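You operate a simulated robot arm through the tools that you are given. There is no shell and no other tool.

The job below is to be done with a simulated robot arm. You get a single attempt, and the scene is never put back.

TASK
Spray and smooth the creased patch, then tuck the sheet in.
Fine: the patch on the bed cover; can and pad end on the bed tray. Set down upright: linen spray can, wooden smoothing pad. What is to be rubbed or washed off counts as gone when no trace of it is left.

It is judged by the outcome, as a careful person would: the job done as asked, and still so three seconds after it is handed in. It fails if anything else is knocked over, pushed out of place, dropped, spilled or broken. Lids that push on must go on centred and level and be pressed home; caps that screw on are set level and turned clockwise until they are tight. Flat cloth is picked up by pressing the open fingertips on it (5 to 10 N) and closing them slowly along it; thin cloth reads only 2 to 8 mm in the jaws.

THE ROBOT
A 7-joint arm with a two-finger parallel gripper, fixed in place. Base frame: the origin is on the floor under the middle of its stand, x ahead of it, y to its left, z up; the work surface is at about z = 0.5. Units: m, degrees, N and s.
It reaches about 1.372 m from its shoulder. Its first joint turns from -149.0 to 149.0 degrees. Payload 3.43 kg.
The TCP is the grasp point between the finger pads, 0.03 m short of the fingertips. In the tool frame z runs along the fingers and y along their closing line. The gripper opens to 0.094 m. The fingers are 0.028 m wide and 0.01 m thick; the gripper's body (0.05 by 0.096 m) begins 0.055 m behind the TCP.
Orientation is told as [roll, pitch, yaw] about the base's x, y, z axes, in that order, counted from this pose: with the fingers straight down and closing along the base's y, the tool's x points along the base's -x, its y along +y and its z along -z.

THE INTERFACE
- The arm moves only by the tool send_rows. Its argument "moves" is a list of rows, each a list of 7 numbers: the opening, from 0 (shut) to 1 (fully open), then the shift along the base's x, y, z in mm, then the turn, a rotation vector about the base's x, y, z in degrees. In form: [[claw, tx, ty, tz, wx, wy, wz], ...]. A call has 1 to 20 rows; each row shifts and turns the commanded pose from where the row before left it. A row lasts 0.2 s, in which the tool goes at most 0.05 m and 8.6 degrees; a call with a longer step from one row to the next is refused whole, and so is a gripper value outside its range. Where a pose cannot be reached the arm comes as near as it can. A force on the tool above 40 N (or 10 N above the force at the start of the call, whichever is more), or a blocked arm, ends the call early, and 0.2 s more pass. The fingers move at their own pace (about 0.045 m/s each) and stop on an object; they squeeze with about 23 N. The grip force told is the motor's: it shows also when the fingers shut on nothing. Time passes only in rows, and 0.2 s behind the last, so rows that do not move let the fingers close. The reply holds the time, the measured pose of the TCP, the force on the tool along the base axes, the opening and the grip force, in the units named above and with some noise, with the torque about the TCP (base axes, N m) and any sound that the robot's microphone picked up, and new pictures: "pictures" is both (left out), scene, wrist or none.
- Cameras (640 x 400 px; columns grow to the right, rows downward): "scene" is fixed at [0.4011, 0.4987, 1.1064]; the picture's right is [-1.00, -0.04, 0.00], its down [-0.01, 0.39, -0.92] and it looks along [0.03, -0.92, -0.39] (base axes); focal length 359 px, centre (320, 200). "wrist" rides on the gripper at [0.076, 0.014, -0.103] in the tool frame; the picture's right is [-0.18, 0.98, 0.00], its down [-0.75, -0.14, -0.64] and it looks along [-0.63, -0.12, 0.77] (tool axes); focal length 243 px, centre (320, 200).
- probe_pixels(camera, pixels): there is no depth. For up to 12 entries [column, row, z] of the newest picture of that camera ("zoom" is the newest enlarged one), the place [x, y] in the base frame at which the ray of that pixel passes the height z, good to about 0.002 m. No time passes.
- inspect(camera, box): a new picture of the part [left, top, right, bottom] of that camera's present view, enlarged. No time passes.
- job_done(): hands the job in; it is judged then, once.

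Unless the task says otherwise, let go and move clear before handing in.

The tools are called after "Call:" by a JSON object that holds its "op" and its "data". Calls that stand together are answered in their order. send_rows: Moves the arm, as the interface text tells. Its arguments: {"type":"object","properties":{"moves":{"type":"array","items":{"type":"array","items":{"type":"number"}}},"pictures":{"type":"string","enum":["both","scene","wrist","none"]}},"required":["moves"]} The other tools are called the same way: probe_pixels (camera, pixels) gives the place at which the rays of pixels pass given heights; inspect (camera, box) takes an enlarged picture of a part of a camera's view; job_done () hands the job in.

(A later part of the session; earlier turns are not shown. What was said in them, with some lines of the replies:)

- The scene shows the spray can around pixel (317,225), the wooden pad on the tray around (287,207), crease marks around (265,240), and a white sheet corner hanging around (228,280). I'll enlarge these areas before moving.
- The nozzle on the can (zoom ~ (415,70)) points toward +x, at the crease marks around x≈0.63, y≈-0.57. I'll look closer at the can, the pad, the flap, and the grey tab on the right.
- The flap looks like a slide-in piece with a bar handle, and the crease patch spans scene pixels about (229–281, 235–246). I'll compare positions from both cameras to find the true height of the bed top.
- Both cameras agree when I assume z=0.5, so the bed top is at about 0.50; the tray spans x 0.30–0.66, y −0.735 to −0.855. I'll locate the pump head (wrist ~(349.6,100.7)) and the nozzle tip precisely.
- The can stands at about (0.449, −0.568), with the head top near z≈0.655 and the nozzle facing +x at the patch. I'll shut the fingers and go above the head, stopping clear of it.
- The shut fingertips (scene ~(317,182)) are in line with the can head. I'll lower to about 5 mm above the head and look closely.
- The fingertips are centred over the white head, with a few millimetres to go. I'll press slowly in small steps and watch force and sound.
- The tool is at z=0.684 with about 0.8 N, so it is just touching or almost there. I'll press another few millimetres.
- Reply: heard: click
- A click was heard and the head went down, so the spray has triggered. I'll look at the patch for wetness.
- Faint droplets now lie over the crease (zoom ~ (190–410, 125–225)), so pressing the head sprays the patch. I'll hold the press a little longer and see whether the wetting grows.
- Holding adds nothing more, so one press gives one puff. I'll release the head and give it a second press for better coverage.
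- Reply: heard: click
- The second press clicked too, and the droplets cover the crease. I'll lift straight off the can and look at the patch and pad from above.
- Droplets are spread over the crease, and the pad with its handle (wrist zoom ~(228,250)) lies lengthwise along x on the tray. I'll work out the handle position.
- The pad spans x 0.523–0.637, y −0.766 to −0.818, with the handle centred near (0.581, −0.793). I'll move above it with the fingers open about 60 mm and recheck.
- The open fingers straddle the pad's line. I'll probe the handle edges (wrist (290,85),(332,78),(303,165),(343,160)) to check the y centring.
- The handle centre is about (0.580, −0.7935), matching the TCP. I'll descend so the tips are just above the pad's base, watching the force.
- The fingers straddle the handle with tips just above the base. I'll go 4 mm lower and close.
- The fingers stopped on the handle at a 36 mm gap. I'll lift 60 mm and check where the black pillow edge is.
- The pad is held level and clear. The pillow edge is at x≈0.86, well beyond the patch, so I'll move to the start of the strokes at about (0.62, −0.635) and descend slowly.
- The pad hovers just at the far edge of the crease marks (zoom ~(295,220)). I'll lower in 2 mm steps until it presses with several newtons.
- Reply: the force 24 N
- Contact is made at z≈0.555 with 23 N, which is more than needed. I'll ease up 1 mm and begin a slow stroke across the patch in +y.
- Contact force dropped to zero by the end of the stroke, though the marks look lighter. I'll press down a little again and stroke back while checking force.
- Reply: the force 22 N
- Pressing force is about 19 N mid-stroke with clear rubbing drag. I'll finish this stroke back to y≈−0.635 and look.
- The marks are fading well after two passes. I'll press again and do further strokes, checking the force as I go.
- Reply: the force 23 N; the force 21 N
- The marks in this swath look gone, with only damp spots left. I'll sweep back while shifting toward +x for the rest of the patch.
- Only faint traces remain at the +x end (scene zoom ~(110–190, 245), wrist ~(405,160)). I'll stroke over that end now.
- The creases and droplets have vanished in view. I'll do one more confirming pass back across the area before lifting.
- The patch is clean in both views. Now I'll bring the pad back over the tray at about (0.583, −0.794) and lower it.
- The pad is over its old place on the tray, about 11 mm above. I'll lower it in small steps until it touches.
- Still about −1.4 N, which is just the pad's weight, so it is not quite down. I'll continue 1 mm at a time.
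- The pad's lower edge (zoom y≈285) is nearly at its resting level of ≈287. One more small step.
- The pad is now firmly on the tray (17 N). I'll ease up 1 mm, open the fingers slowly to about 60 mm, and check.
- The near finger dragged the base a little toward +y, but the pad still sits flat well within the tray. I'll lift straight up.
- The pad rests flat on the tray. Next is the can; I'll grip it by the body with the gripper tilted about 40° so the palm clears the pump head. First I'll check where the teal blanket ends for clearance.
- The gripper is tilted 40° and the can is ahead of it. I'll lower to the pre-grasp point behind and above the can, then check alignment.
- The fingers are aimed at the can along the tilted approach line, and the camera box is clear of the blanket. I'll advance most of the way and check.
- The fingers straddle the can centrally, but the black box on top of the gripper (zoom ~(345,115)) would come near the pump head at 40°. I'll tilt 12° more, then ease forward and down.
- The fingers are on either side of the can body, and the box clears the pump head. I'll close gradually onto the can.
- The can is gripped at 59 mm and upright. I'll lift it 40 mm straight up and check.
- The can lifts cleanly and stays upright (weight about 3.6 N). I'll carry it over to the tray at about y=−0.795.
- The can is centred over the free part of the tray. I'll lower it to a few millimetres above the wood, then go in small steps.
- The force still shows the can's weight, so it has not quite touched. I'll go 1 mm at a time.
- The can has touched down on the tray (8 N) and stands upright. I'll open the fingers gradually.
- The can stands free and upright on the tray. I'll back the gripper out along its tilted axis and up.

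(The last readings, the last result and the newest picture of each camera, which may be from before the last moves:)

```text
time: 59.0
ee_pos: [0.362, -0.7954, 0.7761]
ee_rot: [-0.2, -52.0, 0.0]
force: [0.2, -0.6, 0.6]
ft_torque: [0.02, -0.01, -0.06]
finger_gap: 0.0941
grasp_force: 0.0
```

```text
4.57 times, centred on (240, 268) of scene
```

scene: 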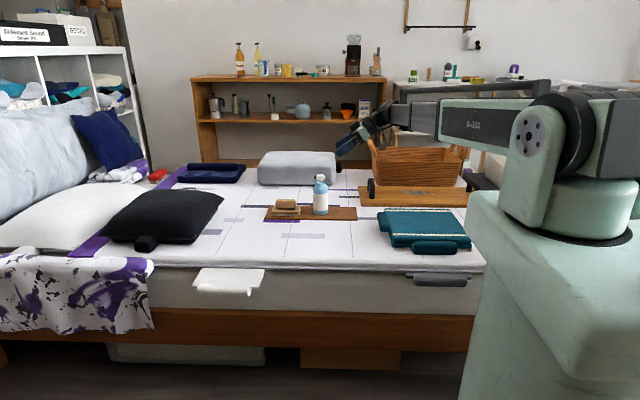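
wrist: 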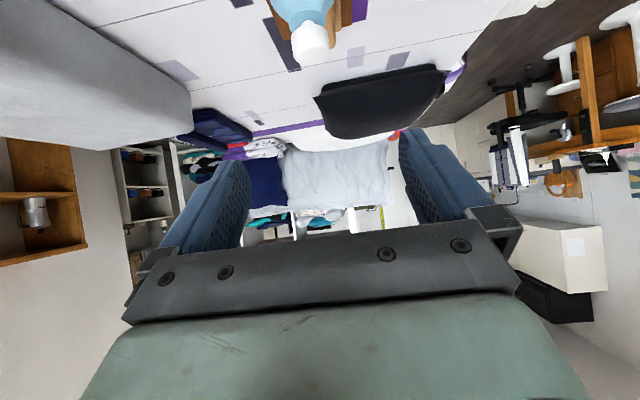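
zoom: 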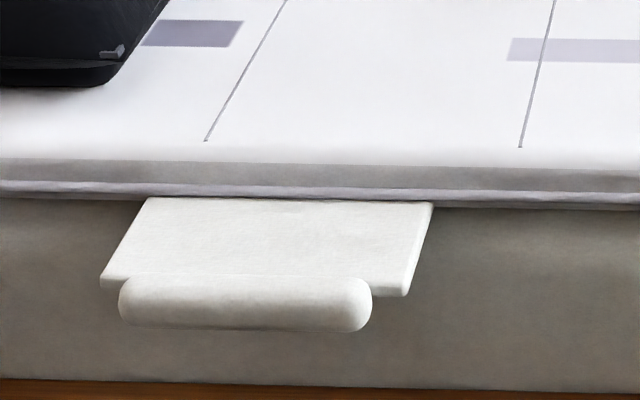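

Can and pad both stand on the tray and the patch is clean. Now I'll straighten the gripper, shut it, and move to where the wrist camera sees the flap and its bar.

Call:
{"op": "send_rows", "data": {"moves": [[1, 0, 25, 20, 0, 0, 0], [0.6, 19, 38, 0, 0, 6, 0], [0.3, 19, 38, 0, 0, 6, 0], [0, 20, 38, 0, 0, 6, 0], [0, 20, 38, 0, 0, 6, 0], [0, 20, 38, 0, 0, 6, 0], [0, 20, 38, 0, 0, 6, 0], [0, 20, 38, 0, 0, 6, 0], [0, 20, 38, 0, 0, 6, 0], [0, 20, 38, 0, 0, 4, 0], [0, 10, 28, 0, 0, 0, 0], [0, 0, 0, 0, 0, 0, 0]]}}

Call:
{"op": "probe_pixels", "data": {"camera": "scene", "pixels": [[202.8, 267.6, 0.46], [264.7, 268.7, 0.46], [259, 288.8, 0.46], [191.9, 286.6, 0.46], [195.8, 290, 0.46], [251.4, 290, 0.46], [224, 263, 0.47]]}}

```text
time: 61.6
ee_pos: [0.5516, -0.3983, 0.7957]
ee_rot: [0.0, 0.0, 0.0]
force: [0.1, 0.0, -1.0]
ft_torque: [0.02, -0.03, 0.03]
finger_gap: 0.0
grasp_force: 22.5
```

scene: 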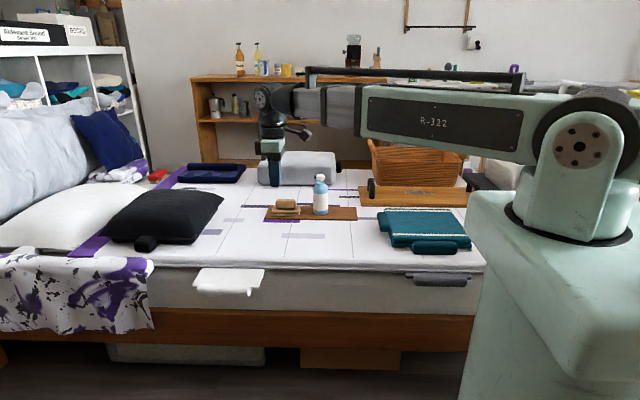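
wrist: 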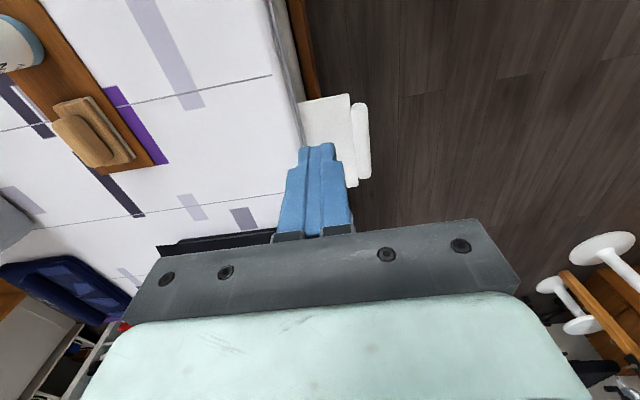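

```text
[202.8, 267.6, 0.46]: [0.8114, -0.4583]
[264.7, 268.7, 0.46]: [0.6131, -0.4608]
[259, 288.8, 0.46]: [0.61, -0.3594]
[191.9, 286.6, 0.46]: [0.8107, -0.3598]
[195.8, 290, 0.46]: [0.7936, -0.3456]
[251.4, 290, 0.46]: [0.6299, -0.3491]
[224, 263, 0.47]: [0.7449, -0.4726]
```

The wrist view shows the flap's front corner at about (349,95) and the bar at (353–369, 104–180). I'll compare probes at several heights with the scene view to find the flap's height.

Call:
{"op": "inspect", "data": {"camera": "wrist", "box": [270, 70, 430, 200]}}

Call:
{"op": "probe_pixels", "data": {"camera": "wrist", "pixels": [[349, 94, 0.46], [349, 94, 0.44], [349, 94, 0.48], [299, 103, 0.46], [299, 103, 0.44], [366, 104, 0.46], [366, 104, 0.44], [371, 175, 0.46]]}}

Call:
{"op": "probe_pixels", "data": {"camera": "scene", "pixels": [[259, 288.8, 0.44], [259, 288.8, 0.48], [251.4, 290, 0.44], [251.4, 290, 0.48], [264.7, 268.7, 0.44], [223, 296.5, 0.44], [223, 296.5, 0.46]]}}

```text
3.08 times, centred on (350, 135) of wrist
```

zoom: 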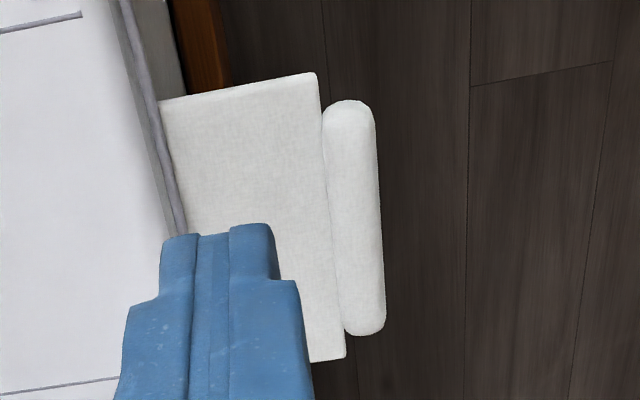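

```text
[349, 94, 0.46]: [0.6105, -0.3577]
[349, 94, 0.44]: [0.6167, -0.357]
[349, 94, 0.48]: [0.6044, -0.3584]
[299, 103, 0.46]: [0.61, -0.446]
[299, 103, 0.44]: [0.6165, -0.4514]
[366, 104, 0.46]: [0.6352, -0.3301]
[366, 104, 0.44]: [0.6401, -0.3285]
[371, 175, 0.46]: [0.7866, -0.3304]
```

```text
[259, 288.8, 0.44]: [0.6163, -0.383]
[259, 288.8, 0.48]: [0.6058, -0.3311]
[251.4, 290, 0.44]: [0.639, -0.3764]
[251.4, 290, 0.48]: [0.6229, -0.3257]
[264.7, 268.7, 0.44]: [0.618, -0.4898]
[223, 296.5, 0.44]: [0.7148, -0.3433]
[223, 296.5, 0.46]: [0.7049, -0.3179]
```

The flap is at z≈0.46, spans x 0.61–0.81, and its bar sits at y≈−0.358 to −0.328. I'll come down in front of the bar with the shut fingers at x≈0.71, y≈−0.28 so I can push it in along −y.

Call:
{"op": "send_rows", "data": {"moves": [[0, 20, 20, 0, 0, 0, 0], [0, 26, 25, -25, 0, 0, 0], [0, 28, 25, -30, 0, 0, 0], [0, 28, 24, -30, 0, 0, 0], [0, 28, 24, -30, 0, 0, 0], [0, 28, 0, -40, 0, 0, 0], [0, 0, 0, -40, 0, 0, 0], [0, 0, 0, 0, 0, 0, 0]]}}

Call:
{"op": "inspect", "data": {"camera": "scene", "box": [160, 210, 310, 310]}}

Call:
{"op": "inspect", "data": {"camera": "scene", "box": [390, 255, 490, 317]}}

```text
time: 63.4
ee_pos: [0.7076, -0.2817, 0.6]
ee_rot: [-0.1, 0.1, -0.1]
force: [-0.4, 0.2, -0.7]
ft_torque: [-0.02, 0.01, -0.02]
finger_gap: 0.0
grasp_force: 23.2
```

scene: 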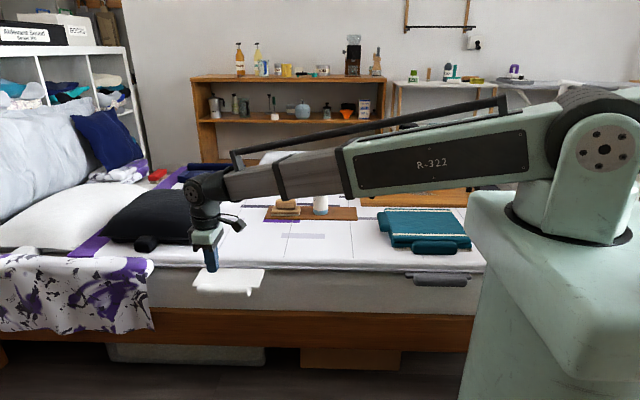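
wrist: 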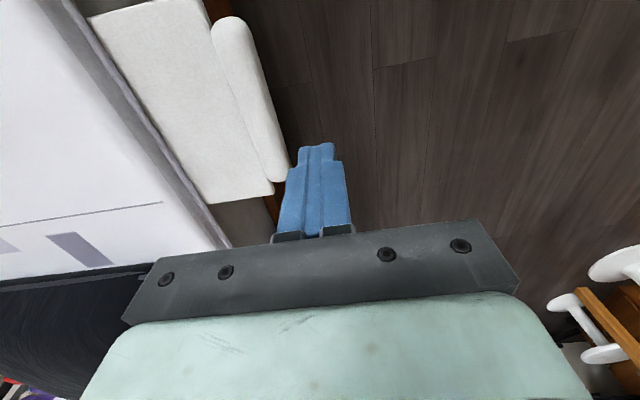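

```text
4.00 times, centred on (235, 260) of scene
```

zoom: 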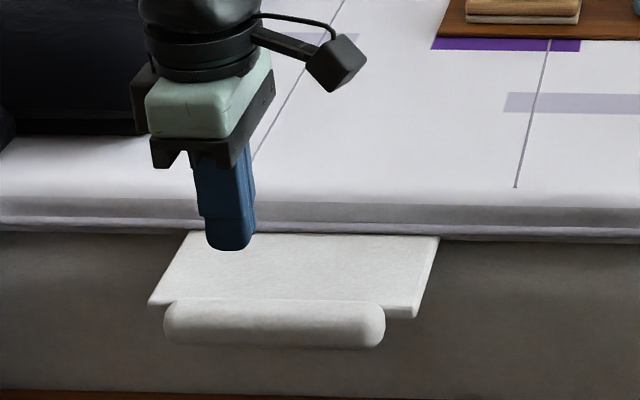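

```text
6.40 times, centred on (440, 286) of scene
```

zoom: 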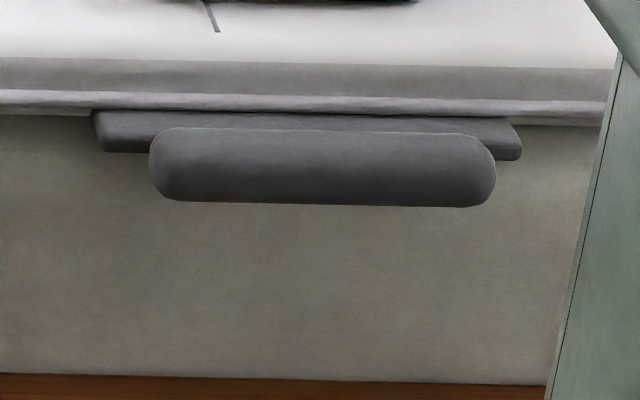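

The fingertips are in front of and above the bar. The grey tab at right shows what a fully tucked one looks like. I'll lower the fingers to bar height.

Call:
{"op": "send_rows", "data": {"moves": [[0, 0, 0, -40, 0, 0, 0], [0, 0, 0, -40, 0, 0, 0], [0, 0, 0, -30, 0, 0, 0], [0, 0, 0, -15, 0, 0, 0], [0, 0, 0, 0, 0, 0, 0]]}}

Call:
{"op": "inspect", "data": {"camera": "scene", "box": [160, 230, 310, 330]}}

Call:
{"op": "inspect", "data": {"camera": "wrist", "box": [100, 0, 420, 240]}}

```text
time: 64.6
ee_pos: [0.709, -0.2811, 0.475]
ee_rot: [-0.1, 0.0, -0.1]
force: [0.0, -0.1, -0.5]
ft_torque: [0.0, 0.01, 0.02]
finger_gap: 0.0
grasp_force: 23.1
```

scene: 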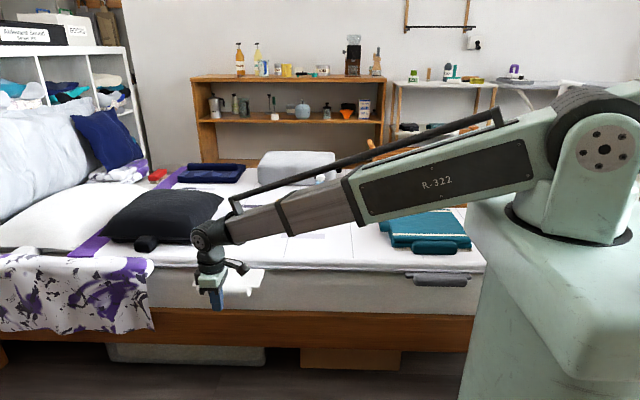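
wrist: 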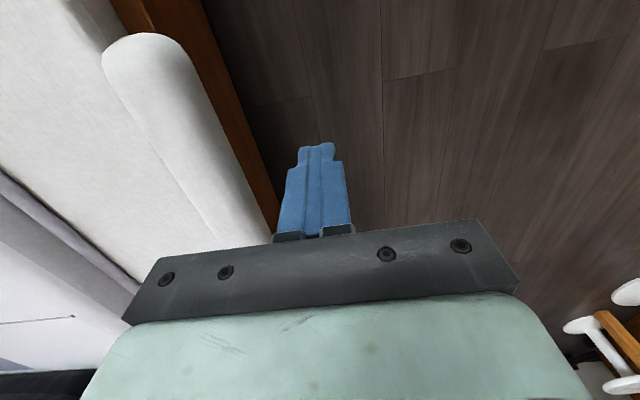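

```text
4.00 times, centred on (235, 280) of scene
```

zoom: 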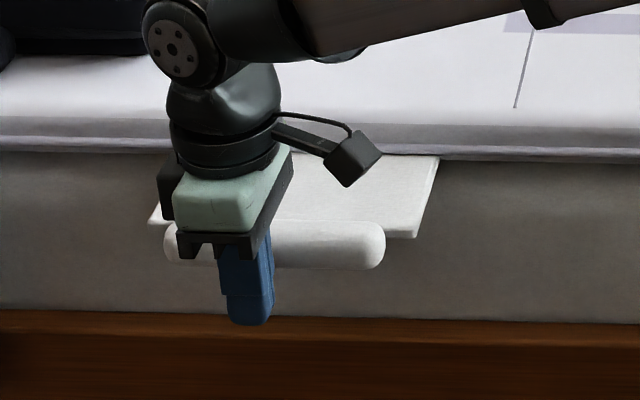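

```text
1.67 times, centred on (260, 120) of wrist
```

zoom: 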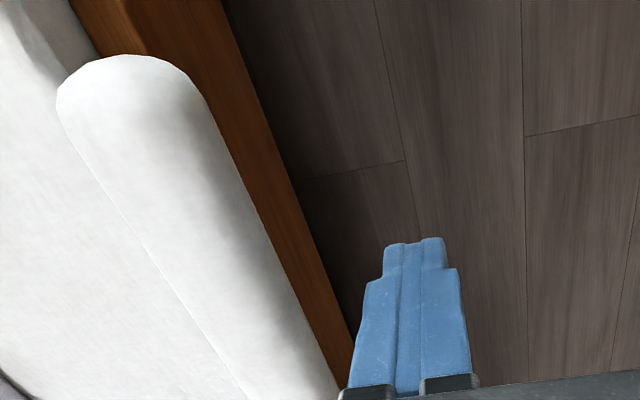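

The fingers stand in front of the bar, tips at z≈0.445. I'll lower 6 mm more for a solid push and start sliding in −y until contact.

Call:
{"op": "send_rows", "data": {"moves": [[0, 0, 0, -6, 0, 0, 0], [0, 0, -15, 0, 0, 0, 0], [0, 0, -12, 0, 0, 0, 0], [0, 0, -8, 0, 0, 0, 0], [0, 0, -6, 0, 0, 0, 0]], "pictures": "none"}}

Call:
{"op": "inspect", "data": {"camera": "scene", "box": [160, 230, 310, 330]}}

```text
time: 65.8
ee_pos: [0.7069, -0.3218, 0.4711]
ee_rot: [-0.2, 0.0, 0.0]
force: [-0.7, 0.9, 0.7]
ft_torque: [-0.01, 0.02, 0.0]
finger_gap: 0.0
grasp_force: 23.0
```

```text
4.00 times, centred on (235, 280) of scene
```

zoom: 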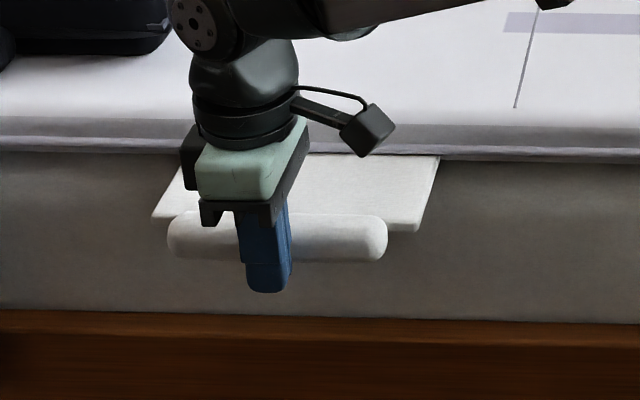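

The bar has started to move with very little force (bar's lower edge rose from row 270 to 262 in the zoom). I'll keep pushing steadily.

Call:
{"op": "send_rows", "data": {"moves": [[0, 0, -8, 0, 0, 0, 0], [0, 0, -8, 0, 0, 0, 0], [0, 0, -8, 0, 0, 0, 0], [0, 0, -8, 0, 0, 0, 0], [0, 0, -8, 0, 0, 0, 0]], "pictures": "none"}}

Call:
{"op": "inspect", "data": {"camera": "scene", "box": [160, 230, 310, 330]}}

```text
time: 67.0
ee_pos: [0.7081, -0.3635, 0.4689]
ee_rot: [-0.1, -0.1, 0.1]
force: [0.1, 0.9, -0.4]
ft_torque: [0.0, 0.0, -0.01]
finger_gap: 0.0
grasp_force: 22.8
```

```text
4.00 times, centred on (235, 280) of scene
```

zoom: 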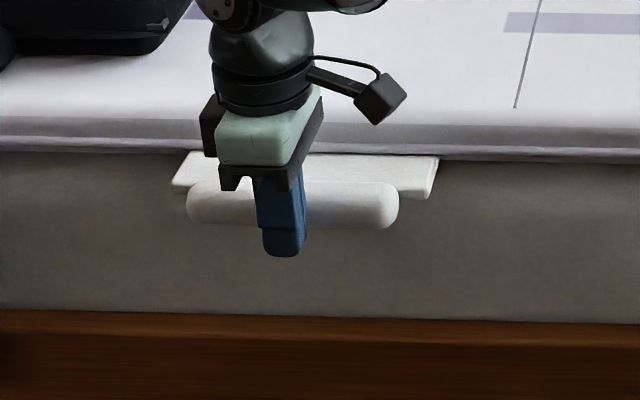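

The flap slides in smoothly. I'll continue in smaller steps until it stops.

Call:
{"op": "send_rows", "data": {"moves": [[0, 0, -6, 0, 0, 0, 0], [0, 0, -6, 0, 0, 0, 0], [0, 0, -6, 0, 0, 0, 0], [0, 0, -6, 0, 0, 0, 0]], "pictures": "none"}}

Call:
{"op": "inspect", "data": {"camera": "scene", "box": [160, 230, 310, 330]}}

```text
time: 68.0
ee_pos: [0.709, -0.3865, 0.4677]
ee_rot: [-0.2, -0.1, 0.0]
force: [0.8, 0.2, -0.2]
ft_torque: [-0.01, -0.04, 0.0]
finger_gap: 0.0001
grasp_force: 23.3
```

```text
4.00 times, centred on (235, 280) of scene
```

zoom: 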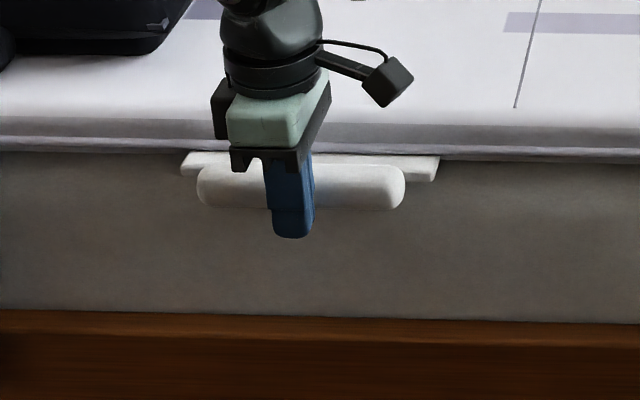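

It's nearly like the grey reference tab. I'll push on in 3 mm steps, watching for the end stop.

Call:
{"op": "send_rows", "data": {"moves": [[0, 0, -3, 0, 0, 0, 0], [0, 0, -3, 0, 0, 0, 0], [0, 0, -3, 0, 0, 0, 0], [0, 0, -3, 0, 0, 0, 0]], "pictures": "none"}}

Call:
{"op": "inspect", "data": {"camera": "scene", "box": [160, 230, 310, 330]}}

```text
time: 68.7
ee_pos: [0.708, -0.3859, 0.4696]
ee_rot: [0.6, 0.1, 0.0]
force: [2.1, 10.5, -0.3]
ft_torque: [-0.04, 0.02, 0.03]
finger_gap: 0.0002
grasp_force: 23.0
stopped in row 3: the force on the tool passed its limit at 44 N (the readings are from after the stop); the commanded pose is now the measured one
```

```text
4.00 times, centred on (235, 280) of scene
```

zoom: 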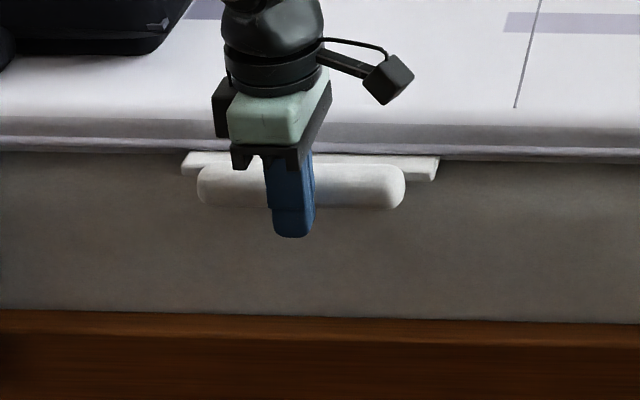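

The force jumped to 44 N, so the flap has hit its end stop. I'll back off in +y, rise clear, and compare it with the grey tab.

Call:
{"op": "send_rows", "data": {"moves": [[0, 0, 10, 0, 0, 0, 0], [0, 0, 30, 0, 0, 0, 0], [0, 0, 40, 0, 0, 0, 0], [0, 0, 40, 20, 0, 0, 0], [0, 0, 0, 45, 0, 0, 0], [0, 0, 0, 45, 0, 0, 0], [0, 0, 0, 45, 0, 0, 0], [0, 0, 0, 45, 0, 0, 0], [0, 0, 0, 45, 0, 0, 0], [0, -30, -30, 20, 0, 0, 0], [0, -30, -35, 0, 0, 0, 0], [0, -30, -35, 0, 0, 0, 0], [0, -30, -35, 0, 0, 0, 0], [0, -30, -35, 0, 0, 0, 0], [0, 0, 0, 0, 0, 0, 0]]}}

Call:
{"op": "inspect", "data": {"camera": "scene", "box": [170, 240, 290, 315]}}

Call:
{"op": "inspect", "data": {"camera": "scene", "box": [380, 240, 500, 315]}}

Call:
{"op": "inspect", "data": {"camera": "scene", "box": [200, 170, 370, 276]}}

```text
time: 71.9
ee_pos: [0.5586, -0.4401, 0.735]
ee_rot: [0.4, -0.1, 0.0]
force: [-0.7, 0.5, -0.3]
ft_torque: [0.0, -0.02, -0.01]
finger_gap: 0.0
grasp_force: 23.2
```

scene: 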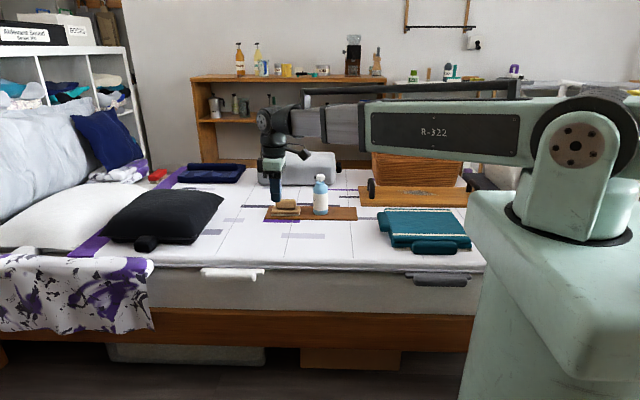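
wrist: 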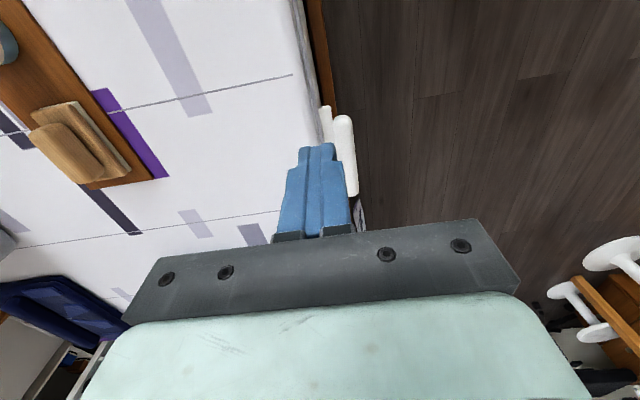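

```text
5.33 times, centred on (230, 278) of scene
```

zoom: 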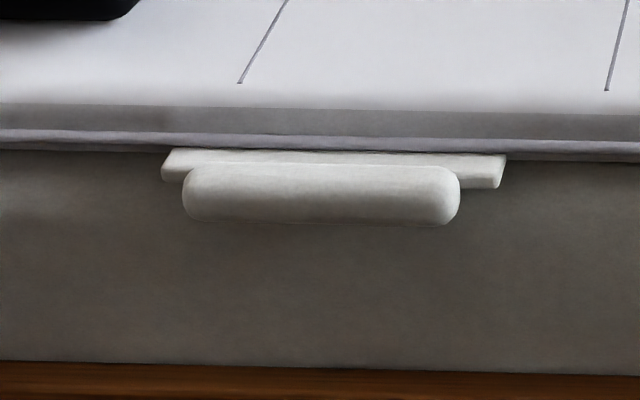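

```text
5.33 times, centred on (440, 278) of scene
```

zoom: 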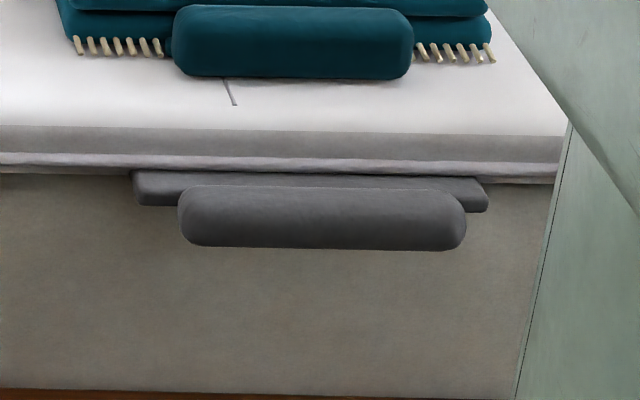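

```text
3.76 times, centred on (285, 223) of scene
```

zoom: 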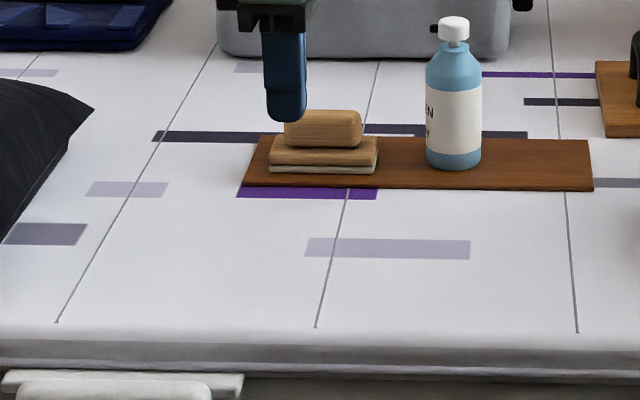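

The white flap now matches the grey tucked tab, and can and pad stand on the tray. I'll move the arm higher and clear, then take one last close look at the patch.

Call:
{"op": "send_rows", "data": {"moves": [[0, -20, 0, 40, 0, 0, 0], [0, -30, -20, 30, 0, 0, 0], [0, -30, -20, 30, 0, 0, 0], [0, -30, -20, 30, 0, 0, 0], [0, 0, 0, 0, 0, 0, 0]]}}

Call:
{"op": "inspect", "data": {"camera": "wrist", "box": [200, 40, 380, 160]}}

Call:
{"op": "inspect", "data": {"camera": "scene", "box": [215, 220, 315, 282]}}

```text
time: 73.1
ee_pos: [0.4494, -0.4996, 0.8633]
ee_rot: [0.4, 0.2, -0.1]
force: [0.4, 0.2, -0.7]
ft_torque: [0.0, -0.01, 0.0]
finger_gap: 0.0
grasp_force: 23.0
```

scene: 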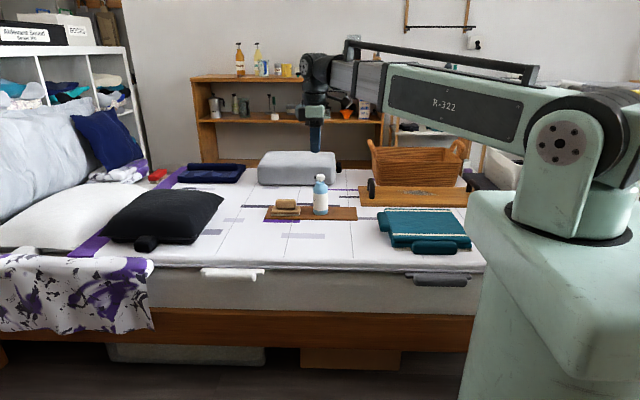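
wrist: 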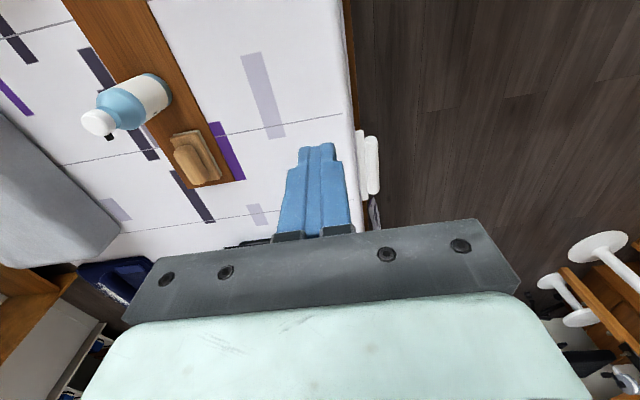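

```text
3.33 times, centred on (290, 100) of wrist
```

zoom: 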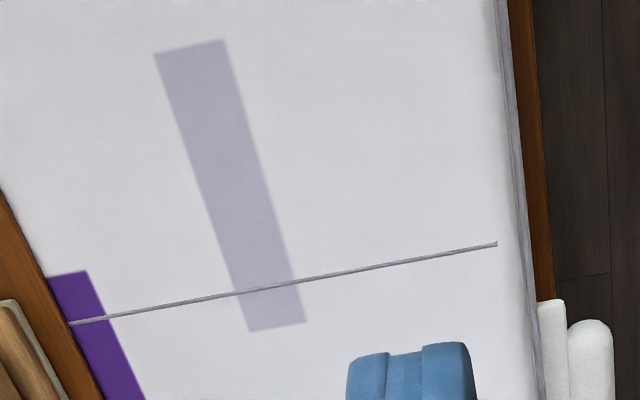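

```text
6.40 times, centred on (265, 251) of scene
```

zoom: 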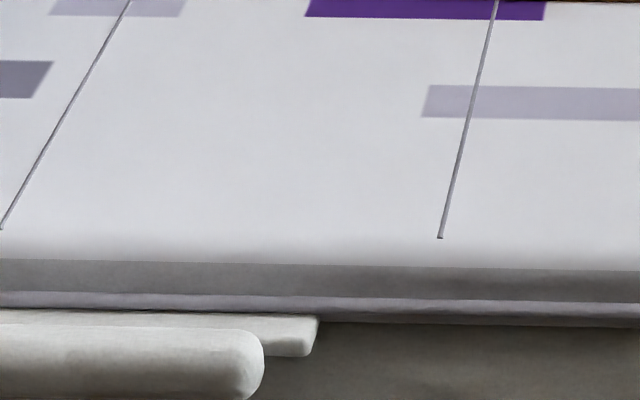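

The patch looks clean from the scene camera, but the fingers partly hide it from the wrist. I'll return to about the start pose for one clear view.

Call:
{"op": "send_rows", "data": {"moves": [[0, -16, -22, 28, 0, 0, 0], [0, -16, -22, 28, 0, 0, 0], [0, -16, -22, 28, 0, 0, 0], [0, -15, -22, 28, 0, 0, 0], [0, -15, -22, 27, 0, 0, 0], [0, 0, 0, 0, 0, 0, 0]]}}

Call:
{"op": "inspect", "data": {"camera": "wrist", "box": [260, 60, 420, 220]}}

Call:
{"op": "inspect", "data": {"camera": "scene", "box": [250, 165, 370, 240]}}

```text
time: 74.5
ee_pos: [0.37, -0.6095, 1.0031]
ee_rot: [0.4, 0.0, 0.0]
force: [0.6, 0.2, 0.8]
ft_torque: [0.01, 0.0, 0.02]
finger_gap: 0.0
grasp_force: 23.3
```

scene: 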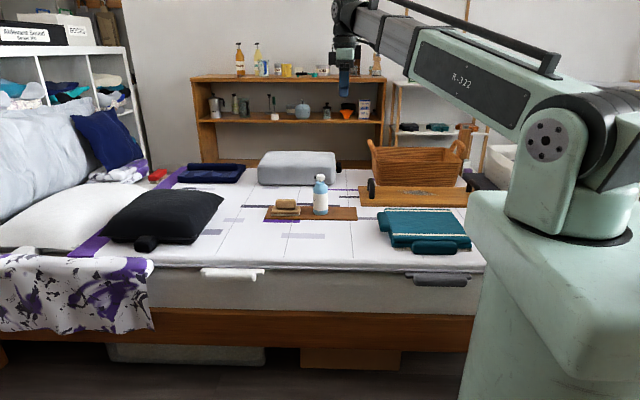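
wrist: 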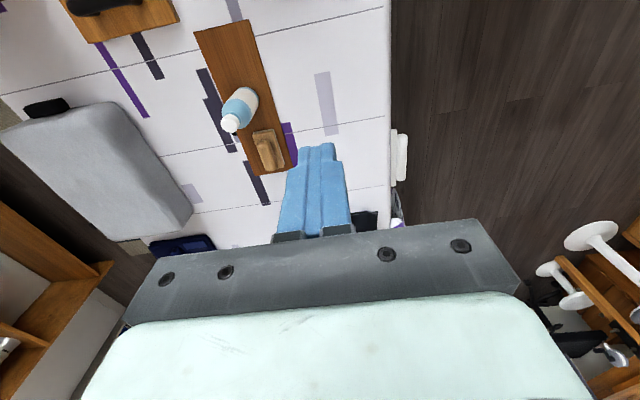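

```text
2.50 times, centred on (340, 140) of wrist
```

zoom: 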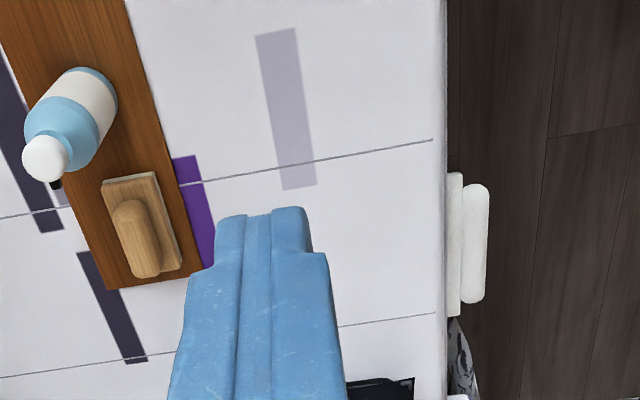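

```text
5.33 times, centred on (310, 202) of scene
```

zoom: 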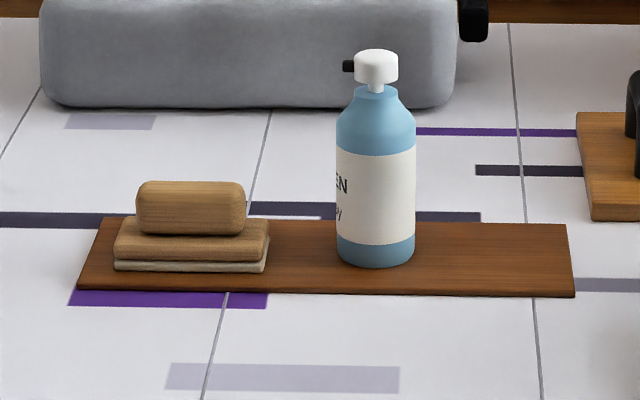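

Both views show the creased area clean. The pad and can stand upright on the tray, which hasn't shifted, the flap is fully in, and the arm is back at its start pose clear of everything. I'm handing the job in.

Call:
{"op": "job_done", "data": {}}

```text
The job is handed in.
```

The creased patch has been sprayed and smoothed, the sheet is tucked in, and I've handed the job in. I haven't been told how it was judged.

- **Patch:** I pressed the spray head twice and rubbed the whole patch with the pad. No crease marks or droplets showed afterwards from either camera.
- **Pad and can:** Both are standing upright on the bed tray. The pad slid about 1 cm toward the front of the tray when I let go of it, but it is flat and fully on the tray.
- **Sheet:** I pushed the white flap in until it hit its stop. It now looks the same as the grey tab that was already tucked in.
- **Everything else:** I saw nothing else knocked over or moved. The arm is back near its starting position, clear of the bed.
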